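You operate a simulated robot arm through the tools that you are given. There is no shell and no other tool. Be economical: measure what you need, move in short steps, check, and stop when the job is done.

You are at the controls of a simulated two-armed robot. One attempt, no reset.

## Task
Take the cap off the large white bottle that says "Q254" on the right end of trolley c and lay it down there.

Only the result counts: the job must be done as asked and must still hold three seconds after the hand-in. Knocking over, shifting, dropping, spilling or breaking anything else fails it. Lids that push on must go on centred and level and be pressed home; caps that screw on are set level and turned clockwise until they are tight.

## Robot
Two 7-joint arms with two-finger parallel grippers on one trunk, on a base that drives. Base frame: it is fixed to the floor where the robot stands at the start and does not move with it; the origin is under the middle of the robot, x ahead of it, y to its left, z up. Lengths are in mm, angles in rad, forces in N, time in s.
The left shoulder is at the start at [62, 197, 854], the right one opposite. With the tool pointing down near the work surface each hand reaches from about 280 to 700 mm from the robot's upright axis, wherever it stands, measured 20 degrees to its own side. Payload 1.57 kg a hand.
Tool frame (each hand has its own): the origin (TCP) lies between the finger pads and is the grasp point; the fingertips stand 30 mm ahead of it; z points along the fingers, y is the line along which they close. Largest opening 110 mm; finger width 24, thickness 12; the body of the gripper, 48 by 112 mm, starts 78 mm behind the TCP.
Orientation is told as [roll, pitch, yaw] about the base's x, y, z axes, in that order, counted from this pose: with the fingers straight down and closing along the base's y, the tool's x points along the base's -x, its y along +y and its z along -z.

## Interface
- The arms move only by the tool apply_moves. It takes "left_series", "right_series" or both (then of equal length, played together; a hand with none holds still); each is a list of rows, each a list of 7 numbers: the turn, a rotation vector about the tool's x, y, z in rad, then the shift along the tool's x, y, z in mm, then the finger opening in mm, from 0 to 110. In form: [[wx, wy, wz, dx, dy, dz, claw], ...]. A call has 1 to 10 rows; each row is the pose to reach, as a shift and turn from the pose commanded when the call began, along the tool's axes at that moment. Rows are played at 5 a second. More than 50 mm and 0.15 rad between two rows, or a gripper value outside its range, and nothing of the call is played. A pose out of reach is approached as far as the arm can. The call stops where the force on the tool passes 40 N (or 10 N more than at its start, if that is more) or the arm is blocked; 0.2 s more then pass. Each finger travels about 72 mm/s and halts on what it meets, pressing with about 30 N; the grip force reading is that of the motor and also rises with nothing between the fingers. The clock runs only during rows and for 0.2 s after the last one: add rows that repeat a pose to give the fingers time. It gives the time, the measured TCP pose, the force on the tool (base axes), the opening and the grip force at its end, in the units of the frame above (readings bear some noise), with the torque about the TCP (base axes, N m) and any sound that the robot's microphone picked up.
- Cameras (640 x 400 px; columns grow to the right, rows downward): "scene" is now at [101.1, 5.8, 1428]; the picture's right is [0.10, -1.00, -0.00], its down [-0.84, -0.08, -0.53] and it looks along [0.53, 0.05, -0.85] (base axes); focal length 256 px, centre (320, 200). "left" rides on the left gripper at [70, -16, -141] in its tool frame; the picture's right is [0.23, 0.97, 0.00], its down [-0.85, 0.20, -0.48] and it looks along [-0.47, 0.11, 0.88] (tool axes); focal length 222 px, centre (320, 200). "right" rides on the right gripper at [70, 16, -141] in its tool frame; the picture's right is [-0.23, 0.97, 0.00], its down [-0.85, -0.20, -0.48] and it looks along [-0.47, -0.11, 0.88] (tool axes); focal length 222 px, centre (320, 200). There is no depth. A picture from a camera that has moved, and an enlarged one, comes with that camera's place and axes in the base frame and with its lens.
- get_image(camera): a new picture of that camera. No time passes.
- slide_trunk(by): slides the trunk up (or, below 0, down) by that many mm; the arms and the scene camera ride with it, the base frame stays. It gives what a move gives, with no picture.
- steer(legs): drives the robot by 1 to 6 legs, each [ahead, left, turn to the left] in mm, mm and rad, along the robot's own axes; the way and the turn of a leg run together, so that a leg with both is an arc; at most 1500 mm and 3.142 rad a leg. The arms and the cameras ride along, it lands a little off, and it stops where it bumps. It gives what a move gives.
- aim_head(pan, tilt): turns the head with the scene camera to pan (to the left, within 1.501 rad either way) and tilt (down, from -0.506 to 1.204), counted from straight ahead of the robot. It gives what a move gives.
- close_up(camera, box): a new picture of the part [left, top, right, bottom] of that camera's present view, enlarged. No time passes.
- hand_in(): hands the job in; it is judged then, once.

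Work in short steps. Places have to be worked out from the pictures, the camera data and where the tool is seen: move nearer, look again, correct. Check each grasp and each placing, and mend what went wrong. You have 120 turns and 108 pictures in all, those below and enlarged ones among them. Open the grippers and draw the arms clear of the work before you hand the job in, unless the task says otherwise; then end with one line.

The tools are called after "Call:" as name(argument=value, ...) on one line, values as JSON. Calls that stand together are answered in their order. apply_moves: Moves the arms, as the interface text tells. Its arguments: {"type":"object","properties":{"left_series":{"type":"array"},"right_series":{"type":"array"}},"required":[]} The other tools are called the same way: slide_trunk (by) slides the trunk up or down; steer (legs) drives the base; aim_head (pan, tilt) turns the head that bears the scene camera; get_image (camera) takes a picture; close_up (camera, box) takes an enlarged picture of a part of a camera's view; hand_in () hands the job in.

At the start:

```text
time_s: 0.0
left_eef_pos: [516.4, 218.2, 866.8]
left_orientation: [0.0, 0.002, 0.0]
left_wrist_force: [-0.3, -0.1, -0.6]
left_torque: [-0.01, 0.02, -0.01]
left_opening: 109.8
left_grasp_force: 0.1
right_eef_pos: [401.7, -200.9, 880.5]
right_orientation: [0.001, 0.001, 0.001]
right_wrist_force: [-0.4, 0.1, 0.1]
right_torque: [0.01, 0.0, -0.02]
right_opening: 110.1
right_grasp_force: 0.0
trunk travel left (down, up): [-450.0, 540.0]
robot x, y, heading: [-0.6, -0.8, 0.002]
head pan, tilt: [0.096, 1.009]
```

scene: 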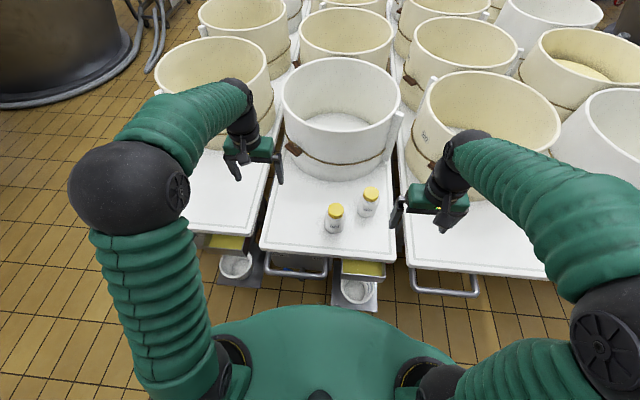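
right: 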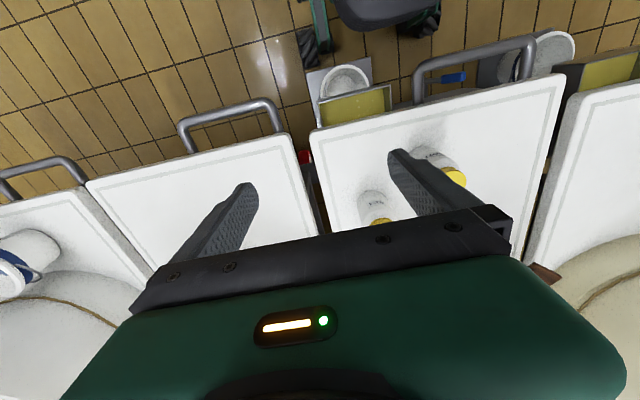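
left: 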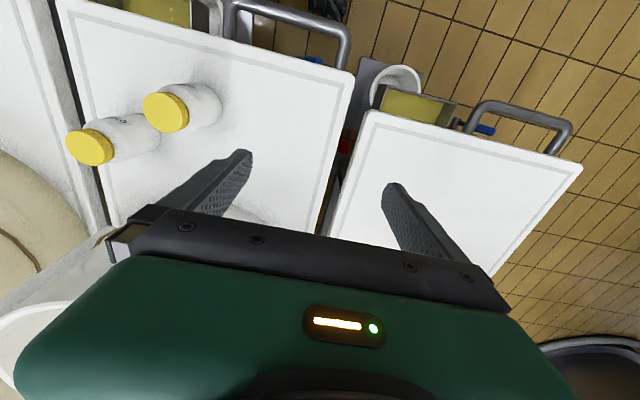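

The scene shows several trolleys. I look to the right and straight to find labels of trolleys and bottles.

Call:
close_up(camera="scene", box=[240, 130, 480, 310])

Call:
aim_head(pan=-0.7, tilt=0.75)

Call:
get_image(camera="scene")

```text
2.22 times, centred on (360, 220) of scene
camera zoom: at [101.1, 5.8, 1428.0], right [0.1, -1.0, 0.0], down [-0.84, -0.08, -0.53], along [0.53, 0.05, -0.85], focal length 570 px, centre (231, 156)
```

zoom: 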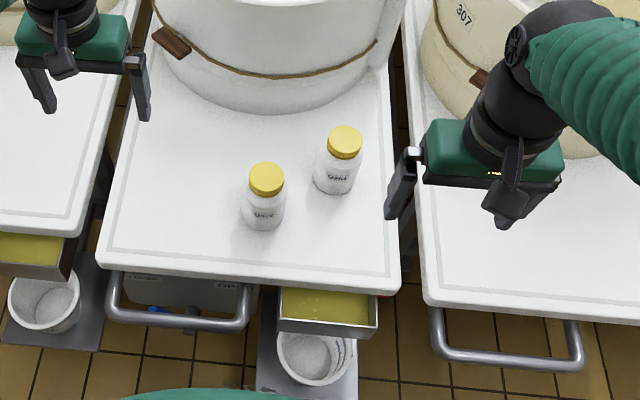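

```text
time_s: 1.1
left_eef_pos: [515.7, 217.2, 867.5]
left_orientation: [0.0, -0.001, 0.001]
left_wrist_force: [-0.5, 0.1, -0.5]
left_torque: [0.0, -0.03, 0.0]
left_opening: 109.8
left_grasp_force: 0.2
right_eef_pos: [400.8, -202.0, 881.6]
right_orientation: [0.0, 0.0, 0.0]
right_wrist_force: [0.3, -0.4, -0.3]
right_torque: [0.01, -0.04, 0.01]
right_opening: 109.8
right_grasp_force: 0.0
trunk travel left (down, up): [-450.0, 540.0]
robot x, y, heading: [-1.7, -3.3, 0.002]
head pan, tilt: [-0.7, 0.75]
```

```text
103 pictures are left
camera scene: at [95.8, -54.2, 1447.7], right [-0.64, -0.77, 0.0], down [-0.52, 0.44, -0.73], along [0.56, -0.47, -0.68], focal length 256 px, centre (320, 200)
```

scene: 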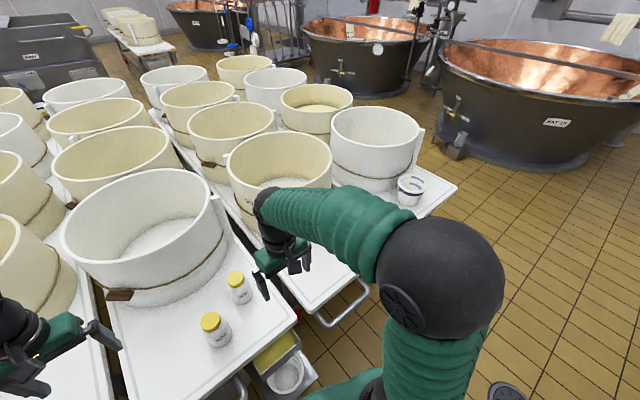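

One yellow bottle seems to read Q254; the other must be told apart. I zoom in on labels and the blue jar.

Call:
close_up(camera="scene", box=[180, 260, 280, 360])

Call:
close_up(camera="scene", box=[330, 100, 480, 240])

Call:
close_up(camera="left", box=[50, 60, 250, 200])

Call:
close_up(camera="right", box=[300, 40, 640, 260])

```text
4.00 times, centred on (230, 310) of scene
camera zoom: at [95.8, -54.2, 1447.7], right [-0.64, -0.77, 0.0], down [-0.52, 0.44, -0.73], along [0.56, -0.47, -0.68], focal length 1026 px, centre (680, -240)
```

zoom: 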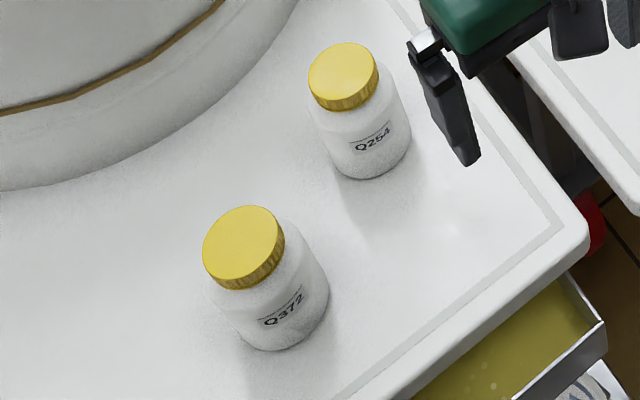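

```text
2.86 times, centred on (405, 170) of scene
camera zoom: at [95.8, -54.2, 1447.7], right [-0.64, -0.77, 0.0], down [-0.52, 0.44, -0.73], along [0.56, -0.47, -0.68], focal length 733 px, centre (77, 286)
```

zoom: 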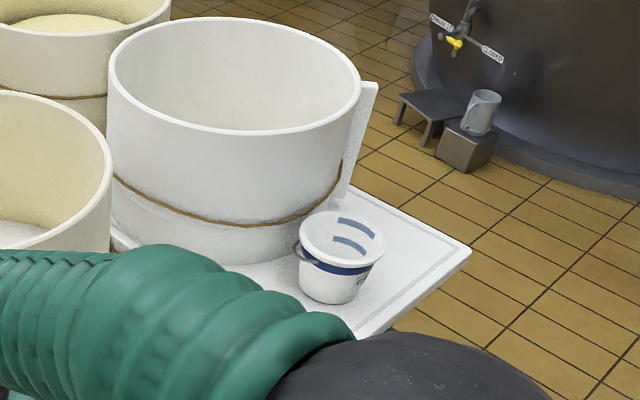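

```text
2.86 times, centred on (150, 130) of left
camera zoom: at [445.3, 200.5, 1009.2], right [-0.23, 0.97, 0.0], down [0.85, 0.2, 0.48], along [0.47, 0.11, -0.88], focal length 635 px, centre (806, 400)
```

zoom: 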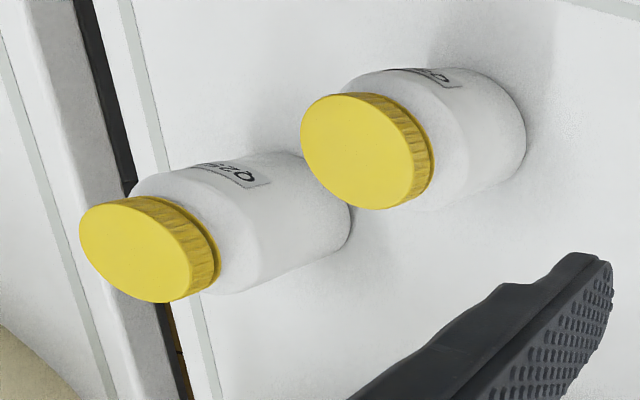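

```text
1.82 times, centred on (470, 150) of right
camera zoom: at [332.1, -186.1, 1020.5], right [0.23, 0.97, 0.0], down [0.86, -0.2, 0.48], along [0.47, -0.11, -0.88], focal length 404 px, centre (47, 291)
```

zoom: 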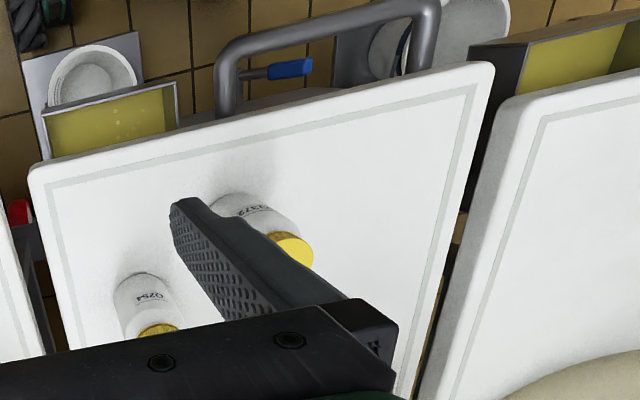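

The Q254 bottle is the right-hand one on the middle trolley. I check the left side of the surroundings for other candidates and trolley letters.

Call:
aim_head(pan=0.6, tilt=0.6)

Call:
get_image(camera="scene")

Call:
aim_head(pan=0.0, tilt=0.95)

Call:
get_image(camera="scene")

Call:
close_up(camera="scene", box=[220, 200, 380, 300])

```text
time_s: 2.6
left_eef_pos: [515.6, 216.7, 866.9]
left_orientation: [0.0, -0.002, -0.001]
left_wrist_force: [-0.4, 1.1, 0.0]
left_torque: [0.0, 0.0, -0.01]
left_opening: 110.0
left_grasp_force: 0.1
right_eef_pos: [401.2, -202.4, 881.4]
right_orientation: [0.001, 0.0, 0.001]
right_wrist_force: [0.0, 0.6, -0.4]
right_torque: [0.02, 0.0, -0.01]
right_opening: 110.2
right_grasp_force: 0.1
trunk travel left (down, up): [-450.0, 540.0]
robot x, y, heading: [-0.4, -0.8, -0.002]
head pan, tilt: [0.6, 0.6]
```

```text
98 pictures are left
camera scene: at [105.4, 49.1, 1460.6], right [0.56, -0.83, 0.0], down [-0.47, -0.32, -0.82], along [0.68, 0.47, -0.57], focal length 256 px, centre (320, 200)
```

scene: 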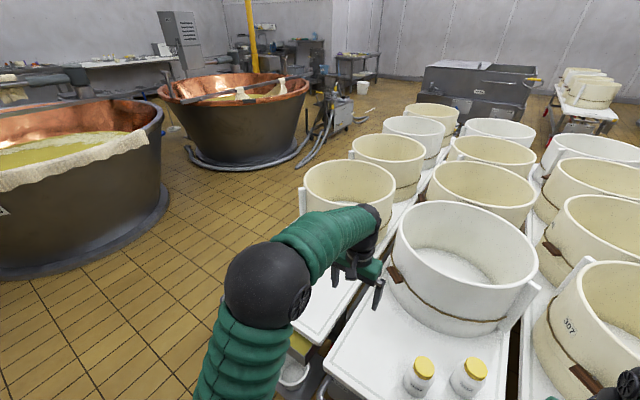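

```text
time_s: 3.6
left_eef_pos: [515.0, 216.9, 868.0]
left_orientation: [0.001, 0.0, 0.001]
left_wrist_force: [0.4, 0.0, 0.8]
left_torque: [-0.03, 0.0, 0.01]
left_opening: 110.0
left_grasp_force: 0.1
right_eef_pos: [400.5, -202.2, 881.2]
right_orientation: [0.0, 0.0, 0.0]
right_wrist_force: [-0.4, 0.4, 0.7]
right_torque: [-0.03, 0.0, 0.0]
right_opening: 110.0
right_grasp_force: 0.1
trunk travel left (down, up): [-450.0, 540.0]
robot x, y, heading: [-2.6, 0.5, -0.001]
head pan, tilt: [0.0, 0.949]
```

```text
97 pictures are left
camera scene: at [105.1, -0.8, 1432.2], right [0.0, -1.0, 0.0], down [-0.81, 0.0, -0.58], along [0.58, 0.0, -0.81], focal length 256 px, centre (320, 200)
```

scene: 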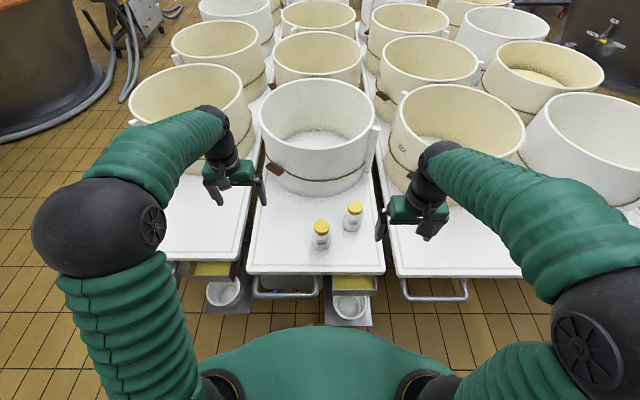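

```text
4.00 times, centred on (300, 250) of scene
camera zoom: at [105.1, -0.8, 1432.2], right [0.0, -1.0, 0.0], down [-0.81, 0.0, -0.58], along [0.58, 0.0, -0.81], focal length 1026 px, centre (400, 0)
```

zoom: 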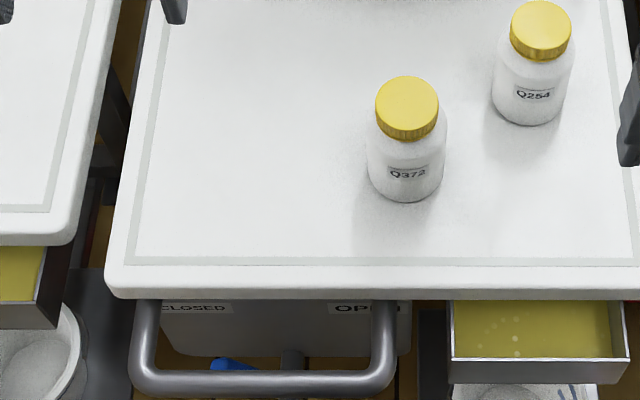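

Q254 cap top is near (621, -127, 670), table near z 530. I plan to hold the bottle with the right hand and turn the cap with the left; first I check how close the base is to the trolley before driving sideways.

Call:
aim_head(pan=0.0, tilt=1.2)

Call:
get_image(camera="scene")

```text
time_s: 4.4
left_eef_pos: [515.3, 217.1, 867.7]
left_orientation: [-0.001, -0.001, 0.0]
left_wrist_force: [0.1, 0.2, -0.4]
left_torque: [-0.02, 0.03, -0.02]
left_opening: 109.9
left_grasp_force: 0.1
right_eef_pos: [401.0, -203.2, 879.9]
right_orientation: [-0.001, 0.001, 0.0]
right_wrist_force: [0.2, 0.6, -0.4]
right_torque: [-0.02, 0.02, 0.01]
right_opening: 110.1
right_grasp_force: 0.1
trunk travel left (down, up): [-450.0, 540.0]
robot x, y, heading: [-0.1, 2.7, -0.003]
head pan, tilt: [0.0, 1.201]
```

```text
95 pictures are left
camera scene: at [88.3, -0.8, 1416.1], right [0.0, -1.0, 0.0], down [-0.93, 0.0, -0.36], along [0.36, 0.0, -0.93], focal length 256 px, centre (320, 200)
```

scene: 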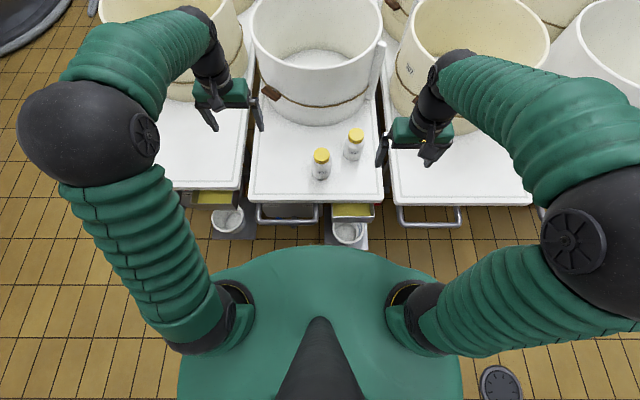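

The base has clearance. I slide the robot 120 mm to its right so both arms straddle the bottle.

Call:
steer(legs=[[0, -120, 0]])

Call:
get_image(camera="scene")

Call:
get_image(camera="left")

Call:
get_image(camera="right")

```text
time_s: 5.6
left_eef_pos: [516.2, 99.0, 866.7]
left_orientation: [-0.005, 0.001, -0.003]
left_wrist_force: [-0.6, 0.2, 0.4]
left_torque: [-0.01, -0.02, -0.01]
left_opening: 110.4
left_grasp_force: 0.0
right_eef_pos: [401.1, -319.1, 881.2]
right_orientation: [-0.006, 0.001, -0.003]
right_wrist_force: [0.5, 0.3, 0.4]
right_torque: [-0.04, 0.03, 0.02]
right_opening: 109.8
right_grasp_force: 0.1
trunk travel left (down, up): [-450.0, 540.0]
robot x, y, heading: [0.3, -125.5, -0.001]
head pan, tilt: [0.0, 1.201]
```

```text
94 pictures are left
camera scene: at [88.2, -108.7, 1415.9], right [0.0, -1.0, 0.01], down [-0.93, 0.0, -0.36], along [0.36, -0.01, -0.93], focal length 256 px, centre (320, 200)
```

scene: 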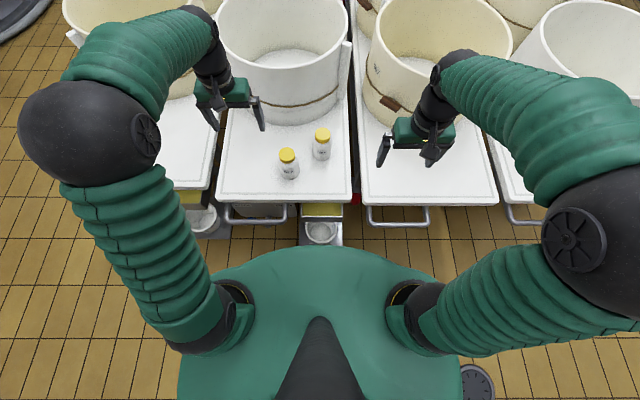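

```text
93 pictures are left
camera left: at [445.8, 84.5, 1007.7], right [-0.23, 0.97, -0.01], down [0.86, 0.2, 0.48], along [0.47, 0.1, -0.88], focal length 222 px, centre (320, 200)
```

left: 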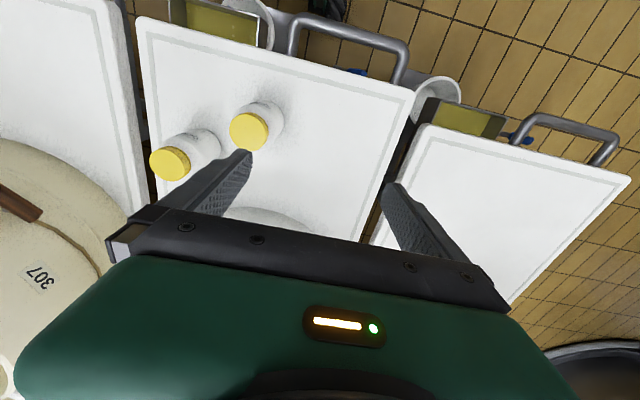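

```text
92 pictures are left
camera right: at [331.5, -301.9, 1021.8], right [0.23, 0.97, -0.01], down [0.85, -0.2, 0.48], along [0.47, -0.12, -0.88], focal length 222 px, centre (320, 200)
```

right: 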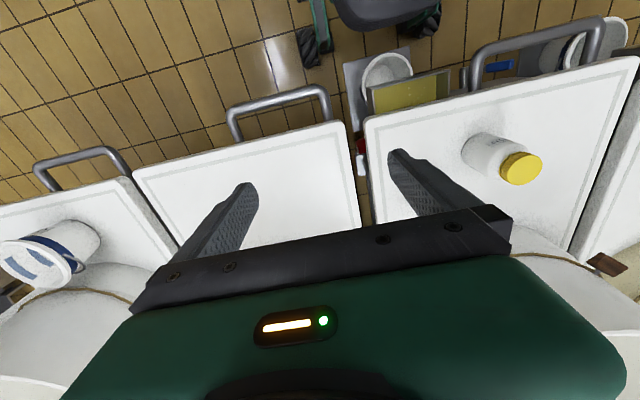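

Now I turn the right hand: yaw 0.3 to the left and move it forward/down a little, then pitch it to point forward and 30° downward.

Call:
apply_moves(right_series=[[0, 0, -0.1, -30, 0, 20, 110], [0, 0, -0.2, -60, 0, 40, 110], [0, 0, -0.3, -90, 0, 60, 110]])

Call:
apply_moves(right_series=[[0, -0.13, 0, 0, 0, 0, 110], [0, -0.26, 0, 0, 0, 0, 110], [0, -0.39, 0, 0, 0, 0, 110], [0, -0.52, 0, 0, 0, 0, 110], [0, -0.65, 0, 0, 0, 0, 110], [0, -0.78, 0, 0, 0, 0, 110], [0, -0.91, 0, 0, 0, 0, 110], [0, -1.04, 0, 0, 0, 0, 110]])

Call:
get_image(camera="scene")

Call:
get_image(camera="right")

```text
time_s: 6.4
left_eef_pos: [516.5, 89.2, 869.6]
left_orientation: [0.007, 0.0, -0.004]
left_wrist_force: [0.7, 0.3, 0.5]
left_torque: [0.05, 0.05, 0.0]
left_opening: 109.9
left_grasp_force: 0.1
right_eef_pos: [494.4, -330.4, 819.2]
right_orientation: [0.006, -0.001, 0.297]
right_wrist_force: [-0.6, -1.2, -0.1]
right_torque: [0.0, 0.01, -0.01]
right_opening: 110.1
right_grasp_force: 0.2
trunk travel left (down, up): [-450.0, 540.0]
robot x, y, heading: [-2.2, -123.6, -0.006]
head pan, tilt: [0.0, 1.201]
```

```text
time_s: 8.2
left_eef_pos: [515.5, 92.1, 869.3]
left_orientation: [0.003, 0.001, -0.002]
left_wrist_force: [0.4, 0.6, -1.1]
left_torque: [0.0, 0.03, 0.0]
left_opening: 109.8
left_grasp_force: 0.1
right_eef_pos: [493.7, -330.3, 821.1]
right_orientation: [0.009, -1.043, 0.291]
right_wrist_force: [0.2, 0.4, 0.0]
right_torque: [0.03, 0.01, -0.03]
right_opening: 109.9
right_grasp_force: 0.1
right hand out of reach, approached as far as the arm can: row 5, 8
trunk travel left (down, up): [-450.0, 540.0]
robot x, y, heading: [-1.5, -125.2, -0.005]
head pan, tilt: [0.0, 1.201]
```

```text
91 pictures are left
camera scene: at [88.7, -123.8, 1416.0], right [0.0, -1.0, 0.0], down [-0.93, 0.0, -0.36], along [0.36, 0.0, -0.93], focal length 256 px, centre (320, 200)
```

scene: 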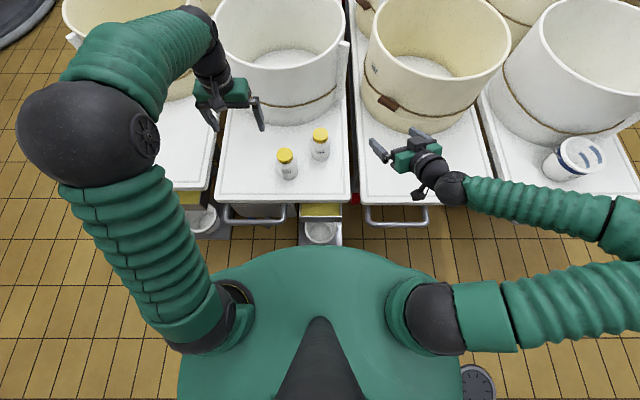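

```text
90 pictures are left
camera right: at [341.0, -360.6, 829.8], right [-0.18, 0.96, 0.2], down [0.08, -0.19, 0.98], along [0.98, 0.19, -0.04], focal length 222 px, centre (320, 200)
```

right: 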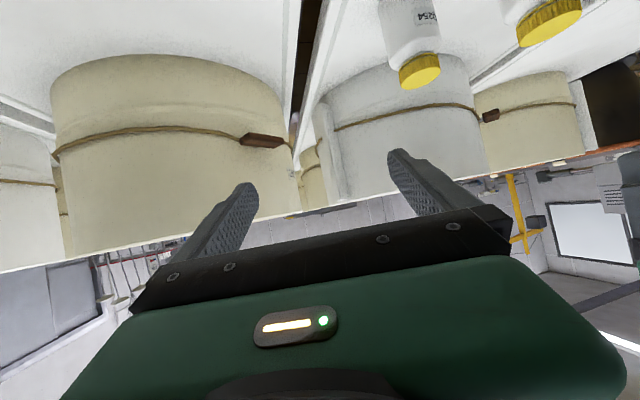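

The right hand is pitched well. I measure the bottle precisely with close-ups from scene, right and left cameras.

Call:
close_up(camera="scene", box=[270, 110, 350, 190])

Call:
close_up(camera="right", box=[360, 0, 500, 100])

Call:
close_up(camera="left", box=[140, 80, 300, 200])

```text
5.00 times, centred on (310, 150) of scene
camera zoom: at [88.7, -123.8, 1416.0], right [0.0, -1.0, 0.0], down [-0.93, 0.0, -0.36], along [0.36, 0.0, -0.93], focal length 1282 px, centre (370, 450)
```

zoom: 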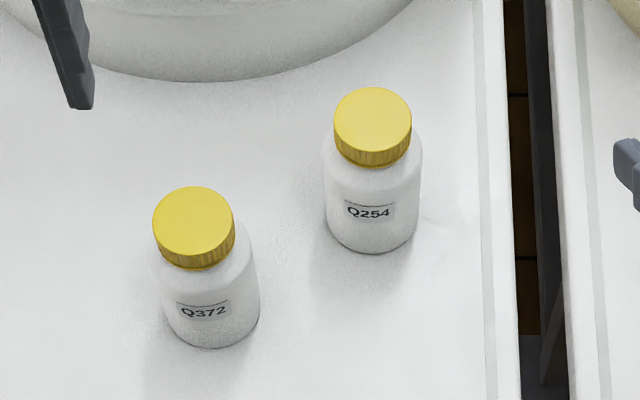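

```text
4.00 times, centred on (430, 50) of right
camera zoom: at [341.0, -360.6, 829.8], right [-0.18, 0.96, 0.2], down [0.08, -0.19, 0.98], along [0.98, 0.19, -0.04], focal length 888 px, centre (-120, 800)
```

zoom: 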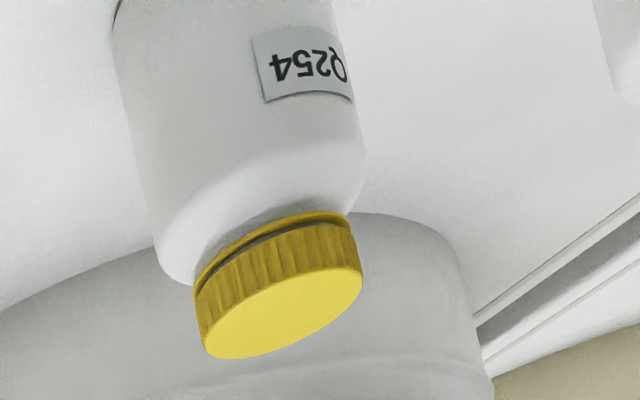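

```text
3.33 times, centred on (220, 140) of left
camera zoom: at [445.3, 74.7, 1010.1], right [-0.23, 0.97, 0.0], down [0.86, 0.2, 0.48], along [0.47, 0.11, -0.88], focal length 740 px, centre (653, 400)
```

zoom: 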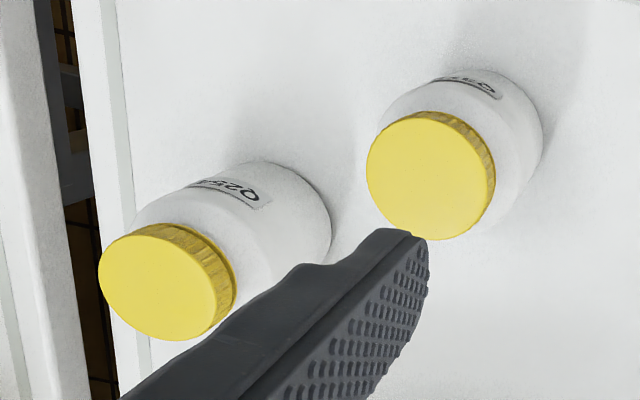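

Bottle axis ≈ (619, -126), cap top 676, table ≈ 556, body radius ≈ 36, cap Ø ≈ 54. I bring the right hand to a pre-grasp point 140 mm short of the bottle at z≈592.

Call:
apply_moves(right_series=[[0, 0, 0, 25.5, 22.8, 21.2, 110], [0, 0, 0, 51, 45.6, 42.4, 110], [0, 0, 0, 76.5, 68.4, 63.7, 110], [0, 0, 0, 102, 91.3, 84.9, 110], [0, 0, 0, 127.4, 114.1, 106.1, 110], [0, 0, 0, 153, 136.9, 127.4, 110], [0, 0, 0, 178.4, 159.7, 148.6, 110]])

Call:
get_image(camera="right")

Call:
get_image(camera="scene")

```text
time_s: 9.8
left_eef_pos: [515.6, 93.3, 868.3]
left_orientation: [0.001, -0.001, -0.002]
left_wrist_force: [-0.7, -0.6, 0.3]
left_torque: [0.03, -0.01, 0.02]
left_opening: 110.1
left_grasp_force: 0.0
right_eef_pos: [484.1, -165.6, 595.0]
right_orientation: [0.003, -1.041, 0.295]
right_wrist_force: [0.5, -0.3, 0.1]
right_torque: [0.01, 0.0, -0.01]
right_opening: 109.8
right_grasp_force: 0.0
right hand out of reach, approached as far as the arm can: row 1, 2
trunk travel left (down, up): [-450.0, 540.0]
robot x, y, heading: [-0.9, -122.0, -0.003]
head pan, tilt: [0.0, 1.201]
```

```text
86 pictures are left
camera right: at [330.1, -195.8, 603.3], right [-0.17, 0.96, 0.2], down [0.08, -0.19, 0.98], along [0.98, 0.19, -0.04], focal length 222 px, centre (320, 200)
```

right: 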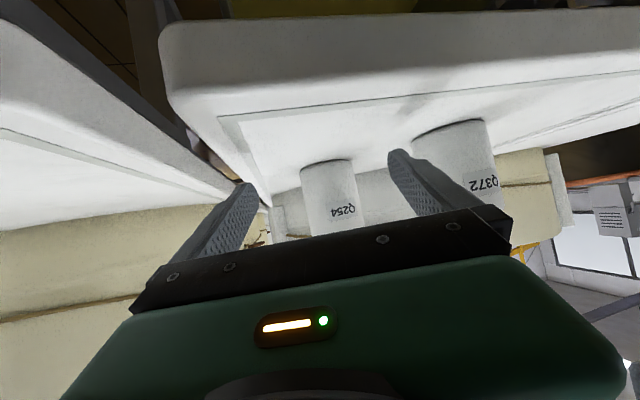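

```text
85 pictures are left
camera scene: at [89.3, -120.8, 1416.0], right [0.0, -1.0, 0.0], down [-0.93, 0.0, -0.36], along [0.36, 0.0, -0.93], focal length 256 px, centre (320, 200)
```

scene: 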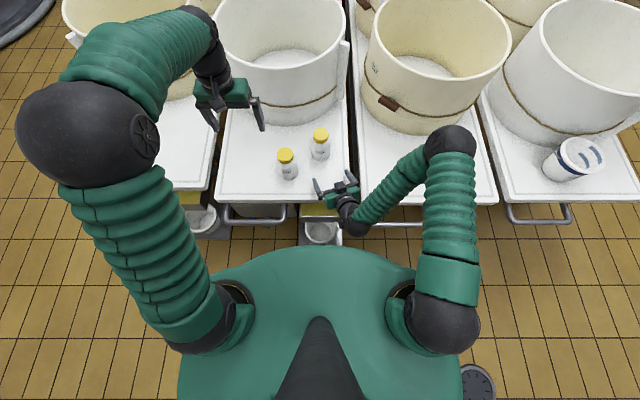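

The hand is lined up. I advance in steps toward the bottle, stopping partway to check.

Call:
apply_moves(right_series=[[0, 0, 0, -16, 0, 29, 110], [0, 0, 0, -32, 0, 58, 110], [0, 0, 0, -40, 0, 72, 110]])

Call:
get_image(camera="right")

Call:
close_up(camera="scene", box=[270, 110, 370, 230])

```text
time_s: 10.6
left_eef_pos: [515.7, 91.3, 869.1]
left_orientation: [0.004, -0.001, -0.002]
left_wrist_force: [-0.2, 0.1, 0.3]
left_torque: [-0.01, -0.03, -0.01]
left_opening: 109.9
left_grasp_force: 0.0
right_eef_pos: [563.9, -140.8, 593.4]
right_orientation: [0.003, -1.042, 0.293]
right_wrist_force: [-0.4, -0.3, -0.3]
right_torque: [0.02, 0.01, 0.05]
right_opening: 110.0
right_grasp_force: 0.1
trunk travel left (down, up): [-450.0, 540.0]
robot x, y, heading: [0.5, -121.5, -0.003]
head pan, tilt: [0.0, 1.201]
```

```text
84 pictures are left
camera right: at [410.0, -171.7, 602.2], right [-0.18, 0.96, 0.2], down [0.08, -0.19, 0.98], along [0.98, 0.19, -0.04], focal length 222 px, centre (320, 200)
```

right: 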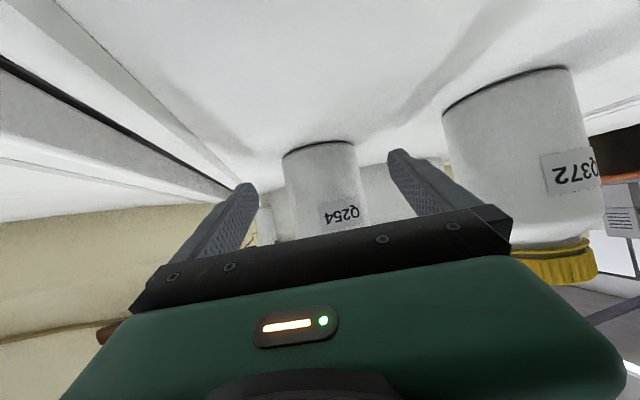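

```text
3.33 times, centred on (320, 170) of scene
camera zoom: at [88.9, -121.7, 1416.0], right [0.0, -1.0, 0.0], down [-0.93, 0.0, -0.36], along [0.36, 0.0, -0.93], focal length 855 px, centre (320, 300)
```

zoom: 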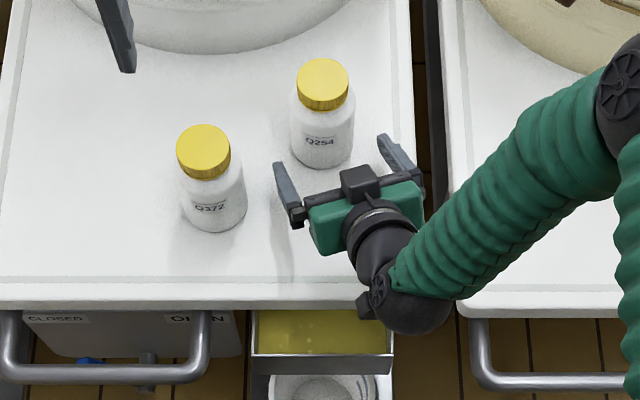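

The bottle stays centred between the fingers. I advance to grasp and narrow the fingers to 80 mm without gripping yet.

Call:
apply_moves(right_series=[[0, 0, 0, -12, 0.5, 22, 110], [0, 0, 0, -23, 0.5, 43.5, 110], [0, 0, 0, -23, 0.5, 43.5, 95], [0, 0, 0, -23, 0.5, 43.5, 80], [0, 0, 0, -23, 0.5, 43.5, 80]])

Call:
get_image(camera="right")

Call:
close_up(camera="scene", box=[280, 110, 360, 190])

```text
time_s: 11.8
left_eef_pos: [515.4, 91.2, 869.4]
left_orientation: [0.003, -0.001, -0.002]
left_wrist_force: [-0.7, -0.3, 0.8]
left_torque: [0.0, 0.0, 0.0]
left_opening: 109.9
left_grasp_force: 0.0
right_eef_pos: [610.2, -125.7, 586.9]
right_orientation: [0.006, -1.043, 0.294]
right_wrist_force: [-0.7, -0.8, -0.4]
right_torque: [-0.02, 0.0, 0.03]
right_opening: 80.2
right_grasp_force: 0.0
trunk travel left (down, up): [-450.0, 540.0]
robot x, y, heading: [-2.0, -119.4, -0.004]
head pan, tilt: [0.0, 1.201]
```

```text
82 pictures are left
camera right: at [456.6, -156.2, 596.9], right [-0.18, 0.96, 0.2], down [0.08, -0.19, 0.98], along [0.98, 0.19, -0.04], focal length 222 px, centre (320, 200)
```

right: 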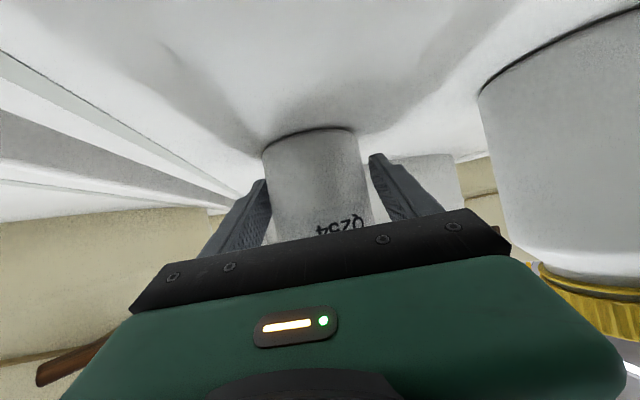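

```text
5.00 times, centred on (320, 150) of scene
camera zoom: at [88.9, -122.0, 1416.0], right [0.0, -1.0, 0.0], down [-0.93, 0.0, -0.36], along [0.36, 0.0, -0.93], focal length 1282 px, centre (320, 450)
```

zoom: 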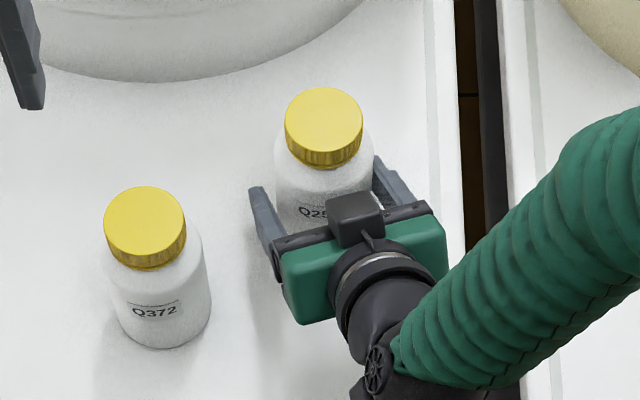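

The bottle sits about 3 mm toward the right finger. I shift the hand by that, raise 2 mm, and check before gripping.

Call:
apply_moves(right_series=[[0, 0, 0, -2, -3, 0, 80], [0, 0, 0, -2, -3, 0, 80]])

Call:
close_up(camera="right", box=[200, 100, 460, 260])

Call:
close_up(camera="scene", box=[290, 120, 350, 180])

```text
time_s: 12.4
left_eef_pos: [515.8, 91.6, 869.3]
left_orientation: [0.004, -0.003, -0.002]
left_wrist_force: [0.0, 0.3, 0.4]
left_torque: [0.0, -0.03, 0.02]
left_opening: 109.8
left_grasp_force: 0.1
right_eef_pos: [612.7, -129.4, 589.2]
right_orientation: [0.004, -1.042, 0.293]
right_wrist_force: [-0.8, -0.9, -0.4]
right_torque: [-0.01, -0.04, 0.02]
right_opening: 80.0
right_grasp_force: 0.1
trunk travel left (down, up): [-450.0, 540.0]
robot x, y, heading: [0.3, -122.9, -0.007]
head pan, tilt: [0.0, 1.201]
```

```text
2.46 times, centred on (330, 180) of right
camera zoom: at [458.6, -159.0, 599.1], right [-0.18, 0.96, 0.2], down [0.08, -0.19, 0.98], along [0.98, 0.19, -0.04], focal length 547 px, centre (295, 249)
```

zoom: 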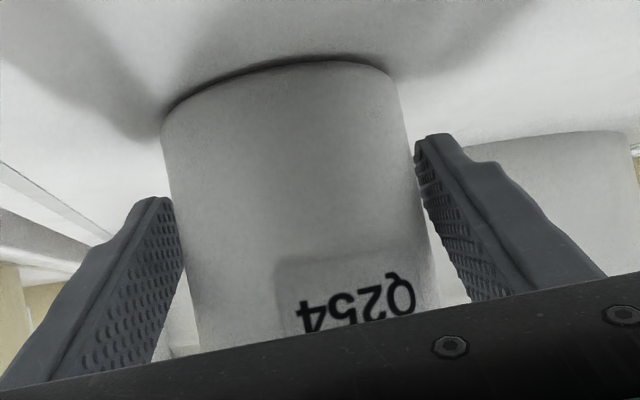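

```text
6.67 times, centred on (320, 150) of scene
camera zoom: at [89.0, -122.1, 1416.0], right [0.0, -1.0, 0.0], down [-0.93, 0.0, -0.36], along [0.36, 0.0, -0.93], focal length 1710 px, centre (320, 533)
```

zoom: 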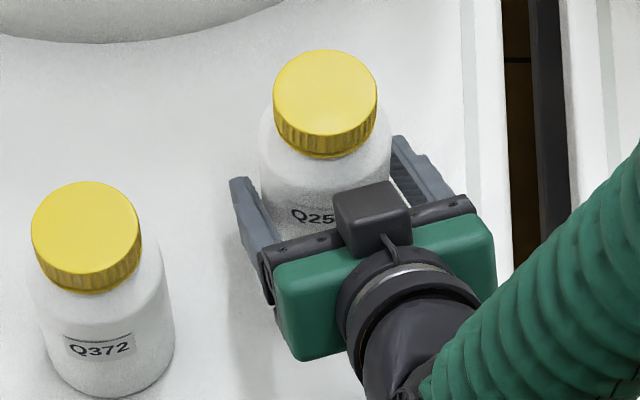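

Now it looks centred. I close the right fingers on the body.

Call:
apply_moves(right_series=[[0, 0, 0, 0, 0, 0, 76], [0, 0, 0, 0, 0, 0, 70], [0, 0, 0, 0, 0, 0, 60], [0, 0, 0, 0, 0, 0, 60]])

Call:
close_up(camera="scene", box=[290, 120, 350, 180])

```text
time_s: 13.4
left_eef_pos: [514.6, 92.1, 868.8]
left_orientation: [0.003, -0.003, 0.0]
left_wrist_force: [0.5, -0.3, 0.3]
left_torque: [-0.06, 0.01, 0.0]
left_opening: 110.0
left_grasp_force: 0.0
right_eef_pos: [613.2, -129.8, 589.2]
right_orientation: [0.006, -1.042, 0.293]
right_wrist_force: [-0.6, 1.7, 0.5]
right_torque: [-0.1, -0.06, 0.0]
right_opening: 69.9
right_grasp_force: 30.0
trunk travel left (down, up): [-450.0, 540.0]
robot x, y, heading: [3.4, -119.2, -0.008]
head pan, tilt: [0.0, 1.201]
```

```text
6.67 times, centred on (320, 150) of scene
camera zoom: at [88.8, -121.7, 1416.0], right [0.0, -1.0, 0.0], down [-0.93, 0.0, -0.36], along [0.36, 0.0, -0.93], focal length 1710 px, centre (320, 533)
```

zoom: 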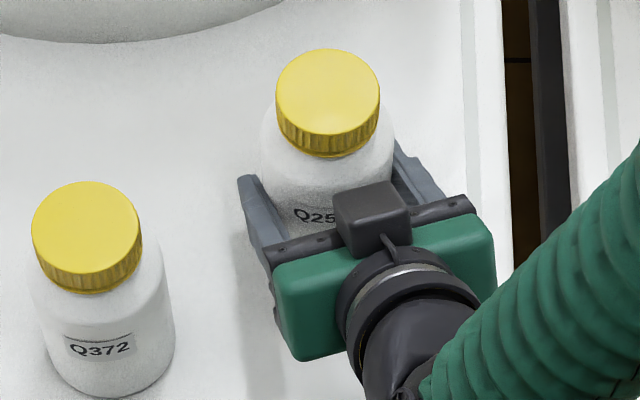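

Bottle held (70 mm, 30 N), cap axis ≈ (617.5, -126.3). I bring the left hand above the cap, yawed -0.75 so it can turn counter-clockwise afterwards.

Call:
apply_moves(left_series=[[0, 0, 0.125, -17, -36, 16, 110], [0, 0, 0.25, -34, -73, 33, 110], [0, 0, 0.375, -51, -109, 50, 110], [0, 0, 0.5, -68, -145, 66, 100], [0, 0, 0.625, -85, -182, 83, 90], [0, 0, 0.75, -102, -218, 100, 80], [0, 0, 0.75, -102, -218, 100, 80]])

Call:
get_image(camera="left")

Call:
get_image(camera="scene")

```text
time_s: 15.0
left_eef_pos: [619.5, -127.4, 769.3]
left_orientation: [0.004, 0.001, -0.754]
left_wrist_force: [0.4, -0.1, 0.0]
left_torque: [-0.01, -0.01, 0.01]
left_opening: 80.0
left_grasp_force: 0.0
right_eef_pos: [613.0, -129.1, 590.3]
right_orientation: [0.006, -1.04, 0.29]
right_wrist_force: [0.2, -0.3, 0.5]
right_torque: [-0.17, -0.05, 0.0]
right_opening: 69.9
right_grasp_force: 29.8
trunk travel left (down, up): [-450.0, 540.0]
robot x, y, heading: [0.3, -123.0, -0.008]
head pan, tilt: [0.0, 1.201]
```

```text
77 pictures are left
camera left: at [556.2, -92.9, 910.3], right [0.5, 0.87, 0.0], down [0.76, -0.44, 0.48], along [0.42, -0.24, -0.88], focal length 222 px, centre (320, 200)
```

left: 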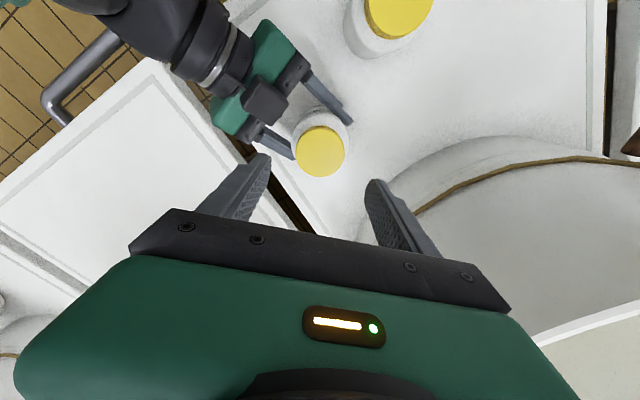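

```text
76 pictures are left
camera scene: at [89.5, -122.8, 1415.9], right [0.0, -1.0, 0.0], down [-0.93, 0.0, -0.36], along [0.36, 0.0, -0.93], focal length 256 px, centre (320, 200)
```

scene: 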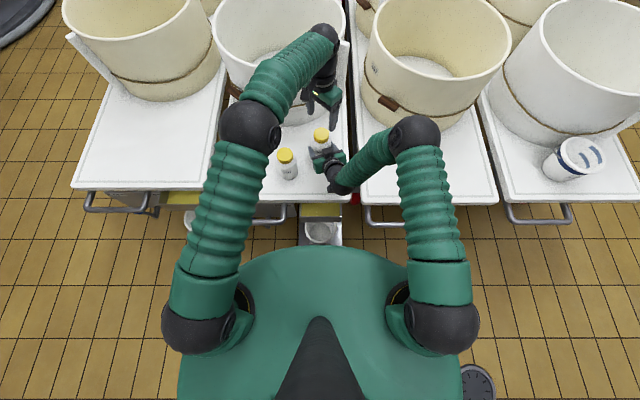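

Cap seen at (616.5, -126.8), nearly under the TCP. I correct and descend to TCP z≈683.

Call:
apply_moves(left_series=[[0, 0, 0, 2.5, -1.3, 30, 80], [0, 0, 0, 2.5, -1.3, 60, 80], [0, 0, 0, 2.5, -1.3, 86, 80], [0, 0, 0, 2.5, -1.3, 86, 70]])

Call:
close_up(camera="left", box=[200, 80, 460, 260])

Call:
close_up(camera="scene", box=[280, 90, 360, 190])

```text
time_s: 16.0
left_eef_pos: [615.9, -125.0, 681.7]
left_orientation: [0.002, 0.0, -0.752]
left_wrist_force: [-0.2, -0.4, 0.7]
left_torque: [0.01, 0.03, 0.02]
left_opening: 69.9
left_grasp_force: 0.1
right_eef_pos: [612.6, -129.1, 591.3]
right_orientation: [0.006, -1.043, 0.291]
right_wrist_force: [0.4, -1.0, 1.6]
right_torque: [-0.21, -0.07, -0.06]
right_opening: 70.0
right_grasp_force: 29.8
trunk travel left (down, up): [-450.0, 540.0]
robot x, y, heading: [-4.6, -120.3, -0.006]
head pan, tilt: [0.0, 1.201]
```

```text
2.22 times, centred on (330, 170) of left
camera zoom: at [552.6, -88.5, 822.8], right [0.5, 0.87, 0.0], down [0.76, -0.44, 0.48], along [0.42, -0.24, -0.88], focal length 494 px, centre (298, 267)
```

zoom: 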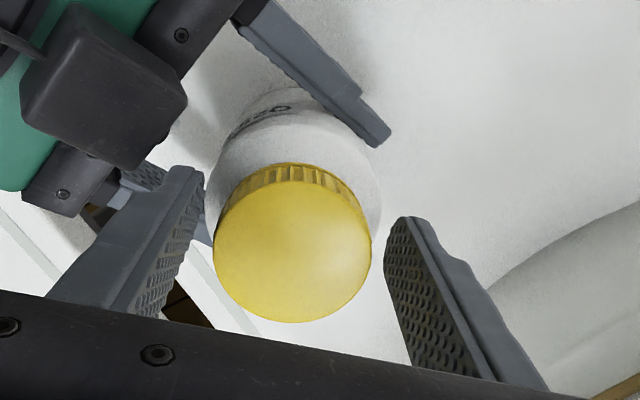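

```text
4.00 times, centred on (320, 140) of scene
camera zoom: at [89.4, -123.3, 1415.9], right [0.0, -1.0, 0.0], down [-0.93, 0.0, -0.36], along [0.36, 0.0, -0.93], focal length 1026 px, centre (320, 440)
```

zoom: 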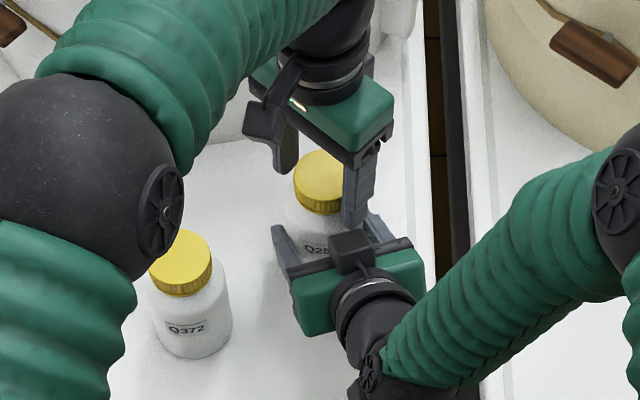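

Fingers straddle the cap evenly. I shift 1 mm and close on the cap.

Call:
apply_moves(left_series=[[0, 0, 0, -0.5, -1, 0, 64], [0, 0, 0, -0.5, -1, 0, 56], [0, 0, 0, -0.5, -1, 0, 44], [0, 0, 0, -0.5, -1, 0, 44]])

Call:
close_up(camera="left", box=[200, 80, 460, 260])

```text
time_s: 17.0
left_eef_pos: [615.8, -125.6, 682.1]
left_orientation: [0.004, 0.001, -0.751]
left_wrist_force: [3.8, 4.1, -1.3]
left_torque: [0.05, -0.05, 0.05]
left_opening: 54.7
left_grasp_force: 29.8
right_eef_pos: [613.0, -128.8, 589.7]
right_orientation: [0.006, -1.041, 0.29]
right_wrist_force: [-3.7, -3.8, 2.7]
right_torque: [0.1, -0.31, 0.0]
right_opening: 70.0
right_grasp_force: 29.9
trunk travel left (down, up): [-450.0, 540.0]
robot x, y, heading: [-1.1, -125.5, -0.002]
head pan, tilt: [0.0, 1.201]
```

```text
2.22 times, centred on (330, 170) of left
camera zoom: at [552.5, -89.7, 823.8], right [0.5, 0.87, 0.0], down [0.76, -0.44, 0.48], along [0.42, -0.23, -0.88], focal length 494 px, centre (298, 267)
```

zoom: 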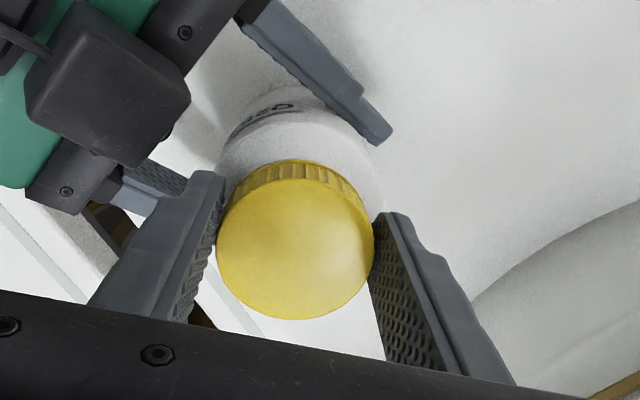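

Cap gripped at 54.7 mm. I begin turning counter-clockwise by 0.6 rad and watch torque and forces.

Call:
apply_moves(left_series=[[0, 0, -0.12, 0, 0.6, 0, 44], [0, 0, -0.24, 0, 0.6, 0, 44], [0, 0, -0.36, 0, 0.6, 0, 44], [0, 0, -0.48, 0, 0.6, 0, 44], [0, 0, -0.6, 0, 0.6, -0.3, 44]])

Call:
close_up(camera="left", box=[200, 60, 460, 240])

Call:
close_up(camera="right", box=[200, 100, 460, 260])

```text
time_s: 18.2
left_eef_pos: [615.0, -125.7, 683.7]
left_orientation: [0.002, -0.001, -0.151]
left_wrist_force: [-1.2, -2.7, -0.6]
left_torque: [0.05, 0.23, -0.01]
left_opening: 54.9
left_grasp_force: 30.2
right_eef_pos: [613.2, -128.4, 588.9]
right_orientation: [0.008, -1.044, 0.293]
right_wrist_force: [1.9, 2.4, 1.0]
right_torque: [-0.45, -0.06, 0.04]
right_opening: 70.0
right_grasp_force: 30.1
trunk travel left (down, up): [-450.0, 540.0]
robot x, y, heading: [4.4, -120.0, -0.008]
head pan, tilt: [0.0, 1.201]
```

```text
2.22 times, centred on (330, 150) of left
camera zoom: at [542.5, -132.6, 823.9], right [-0.08, 1.0, 0.0], down [0.88, 0.07, 0.48], along [0.48, 0.04, -0.88], focal length 494 px, centre (298, 311)
```

zoom: 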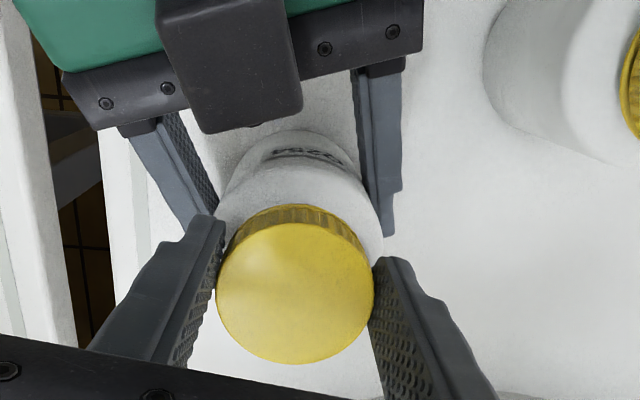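

```text
2.46 times, centred on (330, 180) of right
camera zoom: at [458.6, -159.1, 599.0], right [-0.18, 0.96, 0.2], down [0.08, -0.19, 0.98], along [0.98, 0.19, -0.04], focal length 547 px, centre (295, 249)
```

zoom: 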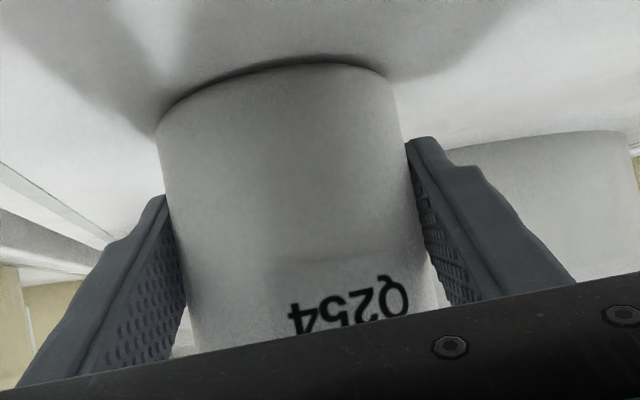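

The bottle held still and the cap turned with little torque. I continue turning another 0.9 rad.

Call:
apply_moves(left_series=[[0, 0, -0.15, 0, 0, 0, 44], [0, 0, -0.3, 0, 0, -0.2, 44], [0, 0, -0.45, 0, 0, -0.4, 44], [0, 0, -0.6, 0, 0, -0.5, 44], [0, 0, -0.75, 0, 0, -0.6, 44], [0, 0, -0.9, 0, 0, -0.7, 44]])

Call:
close_up(camera="left", box=[200, 60, 460, 240])

```text
time_s: 19.6
left_eef_pos: [616.7, -128.3, 683.7]
left_orientation: [0.0, -0.005, 0.751]
left_wrist_force: [7.5, -15.6, -4.0]
left_torque: [-0.67, 0.07, -0.11]
left_opening: 54.9
left_grasp_force: 29.6
right_eef_pos: [612.6, -127.9, 589.5]
right_orientation: [0.011, -1.043, 0.293]
right_wrist_force: [-6.6, 17.2, 0.9]
right_torque: [-0.84, -0.77, 0.16]
right_opening: 70.0
right_grasp_force: 29.9
trunk travel left (down, up): [-450.0, 540.0]
robot x, y, heading: [0.7, -120.1, -0.006]
head pan, tilt: [0.0, 1.201]
```

```text
2.22 times, centred on (330, 150) of left
camera zoom: at [575.1, -187.9, 824.7], right [-0.83, 0.56, 0.0], down [0.49, 0.73, 0.48], along [0.27, 0.4, -0.88], focal length 494 px, centre (298, 311)
```

zoom: 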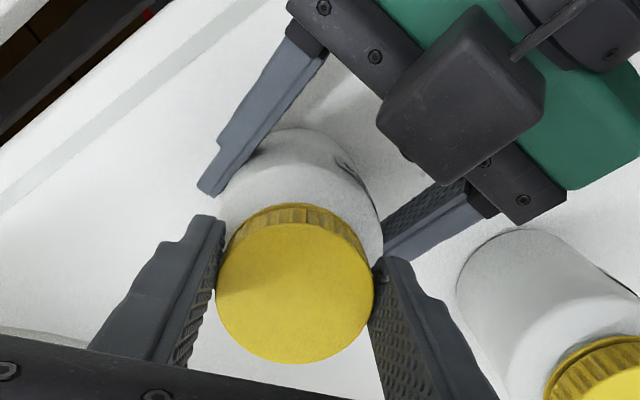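

Side force has built to ~17 N from a small offset; I release, and turn the hand back for another grip.

Call:
apply_moves(left_series=[[0, 0, 0, 0, 0, 0, 62], [0, 0, 0, 0, 0, 0, 70], [0, 0, 0, 0, 0, 0, 70]])

Call:
apply_moves(left_series=[[0, 0, 0.15, 0, 0, 0, 70], [0, 0, 0.3, 0, 0, 0, 70], [0, 0, 0.45, 0, 0, 0, 70], [0, 0, 0.6, 0, 0, 0, 70], [0, 0, 0.75, 0, 0, 0, 70], [0, 0, 0.9, 0, 0, 0, 70], [0, 0, 1.05, 0, 0, 0, 70], [0, 0, 1.2, 0, 0, 0, 70], [0, 0, 1.35, 0, 0, 0, 70], [0, 0, 1.5, 0, 0, 0, 70]])

Call:
close_up(camera="left", box=[200, 60, 460, 240])

Call:
close_up(camera="right", box=[200, 100, 460, 260])

```text
time_s: 20.4
left_eef_pos: [615.6, -126.1, 683.7]
left_orientation: [0.002, -0.003, 0.748]
left_wrist_force: [-0.5, -0.1, 0.7]
left_torque: [-0.02, 0.0, -0.01]
left_opening: 70.2
left_grasp_force: 0.1
right_eef_pos: [613.3, -129.4, 590.4]
right_orientation: [0.008, -1.042, 0.291]
right_wrist_force: [0.4, -0.9, 1.0]
right_torque: [0.01, -0.07, -0.04]
right_opening: 69.8
right_grasp_force: 30.4
trunk travel left (down, up): [-450.0, 540.0]
robot x, y, heading: [-1.1, -121.0, -0.004]
head pan, tilt: [0.0, 1.201]
```

```text
time_s: 22.6
left_eef_pos: [616.2, -126.6, 683.3]
left_orientation: [0.004, 0.003, -0.754]
left_wrist_force: [-0.1, -0.1, 0.1]
left_torque: [0.02, -0.01, 0.01]
left_opening: 70.2
left_grasp_force: 0.0
right_eef_pos: [612.6, -129.1, 589.6]
right_orientation: [0.007, -1.044, 0.292]
right_wrist_force: [-0.6, -1.1, 0.2]
right_torque: [-0.05, -0.03, -0.05]
right_opening: 69.8
right_grasp_force: 29.6
trunk travel left (down, up): [-450.0, 540.0]
robot x, y, heading: [-1.4, -120.7, -0.01]
head pan, tilt: [0.0, 1.201]
```

```text
2.22 times, centred on (330, 150) of left
camera zoom: at [552.8, -91.6, 824.5], right [0.5, 0.87, 0.0], down [0.76, -0.44, 0.48], along [0.41, -0.24, -0.88], focal length 494 px, centre (298, 311)
```

zoom: 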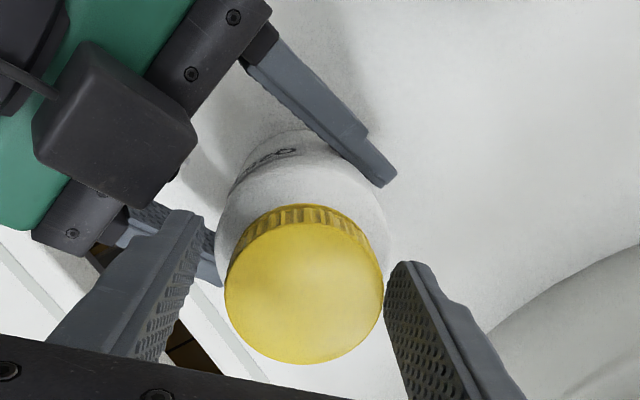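

```text
2.46 times, centred on (330, 180) of right
camera zoom: at [458.6, -159.4, 598.9], right [-0.18, 0.96, 0.2], down [0.08, -0.19, 0.98], along [0.98, 0.19, -0.04], focal length 547 px, centre (295, 249)
```

zoom: 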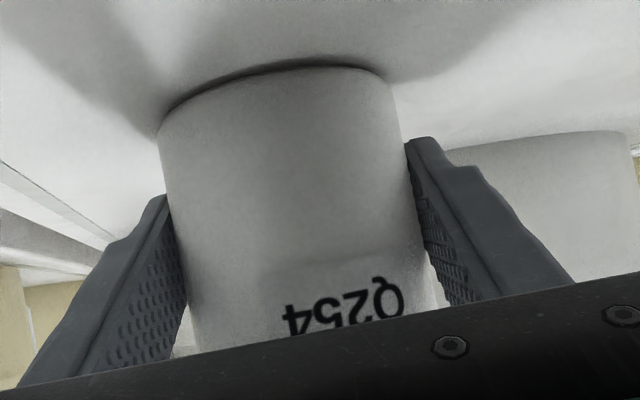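

Cap sits ~2 mm toward the tool's +y side. I correct by 2 mm and grip again, then check forces.

Call:
apply_moves(left_series=[[0, 0, 0, 0, 2, -0.3, 70], [0, 0, 0, 0, 2, -0.3, 60], [0, 0, 0, 0, 2, -0.3, 44], [0, 0, 0, 0, 2, -0.3, 44]])

```text
time_s: 23.6
left_eef_pos: [618.1, -124.8, 684.5]
left_orientation: [0.005, 0.001, -0.751]
left_wrist_force: [4.0, 1.4, -1.2]
left_torque: [0.08, -0.05, -0.01]
left_opening: 54.1
left_grasp_force: 29.3
right_eef_pos: [612.1, -129.5, 589.0]
right_orientation: [0.007, -1.041, 0.291]
right_wrist_force: [-2.7, -2.3, 0.1]
right_torque: [0.01, -0.38, -0.01]
right_opening: 69.9
right_grasp_force: 29.8
trunk travel left (down, up): [-450.0, 540.0]
robot x, y, heading: [-1.0, -120.8, -0.003]
head pan, tilt: [0.0, 1.201]
```

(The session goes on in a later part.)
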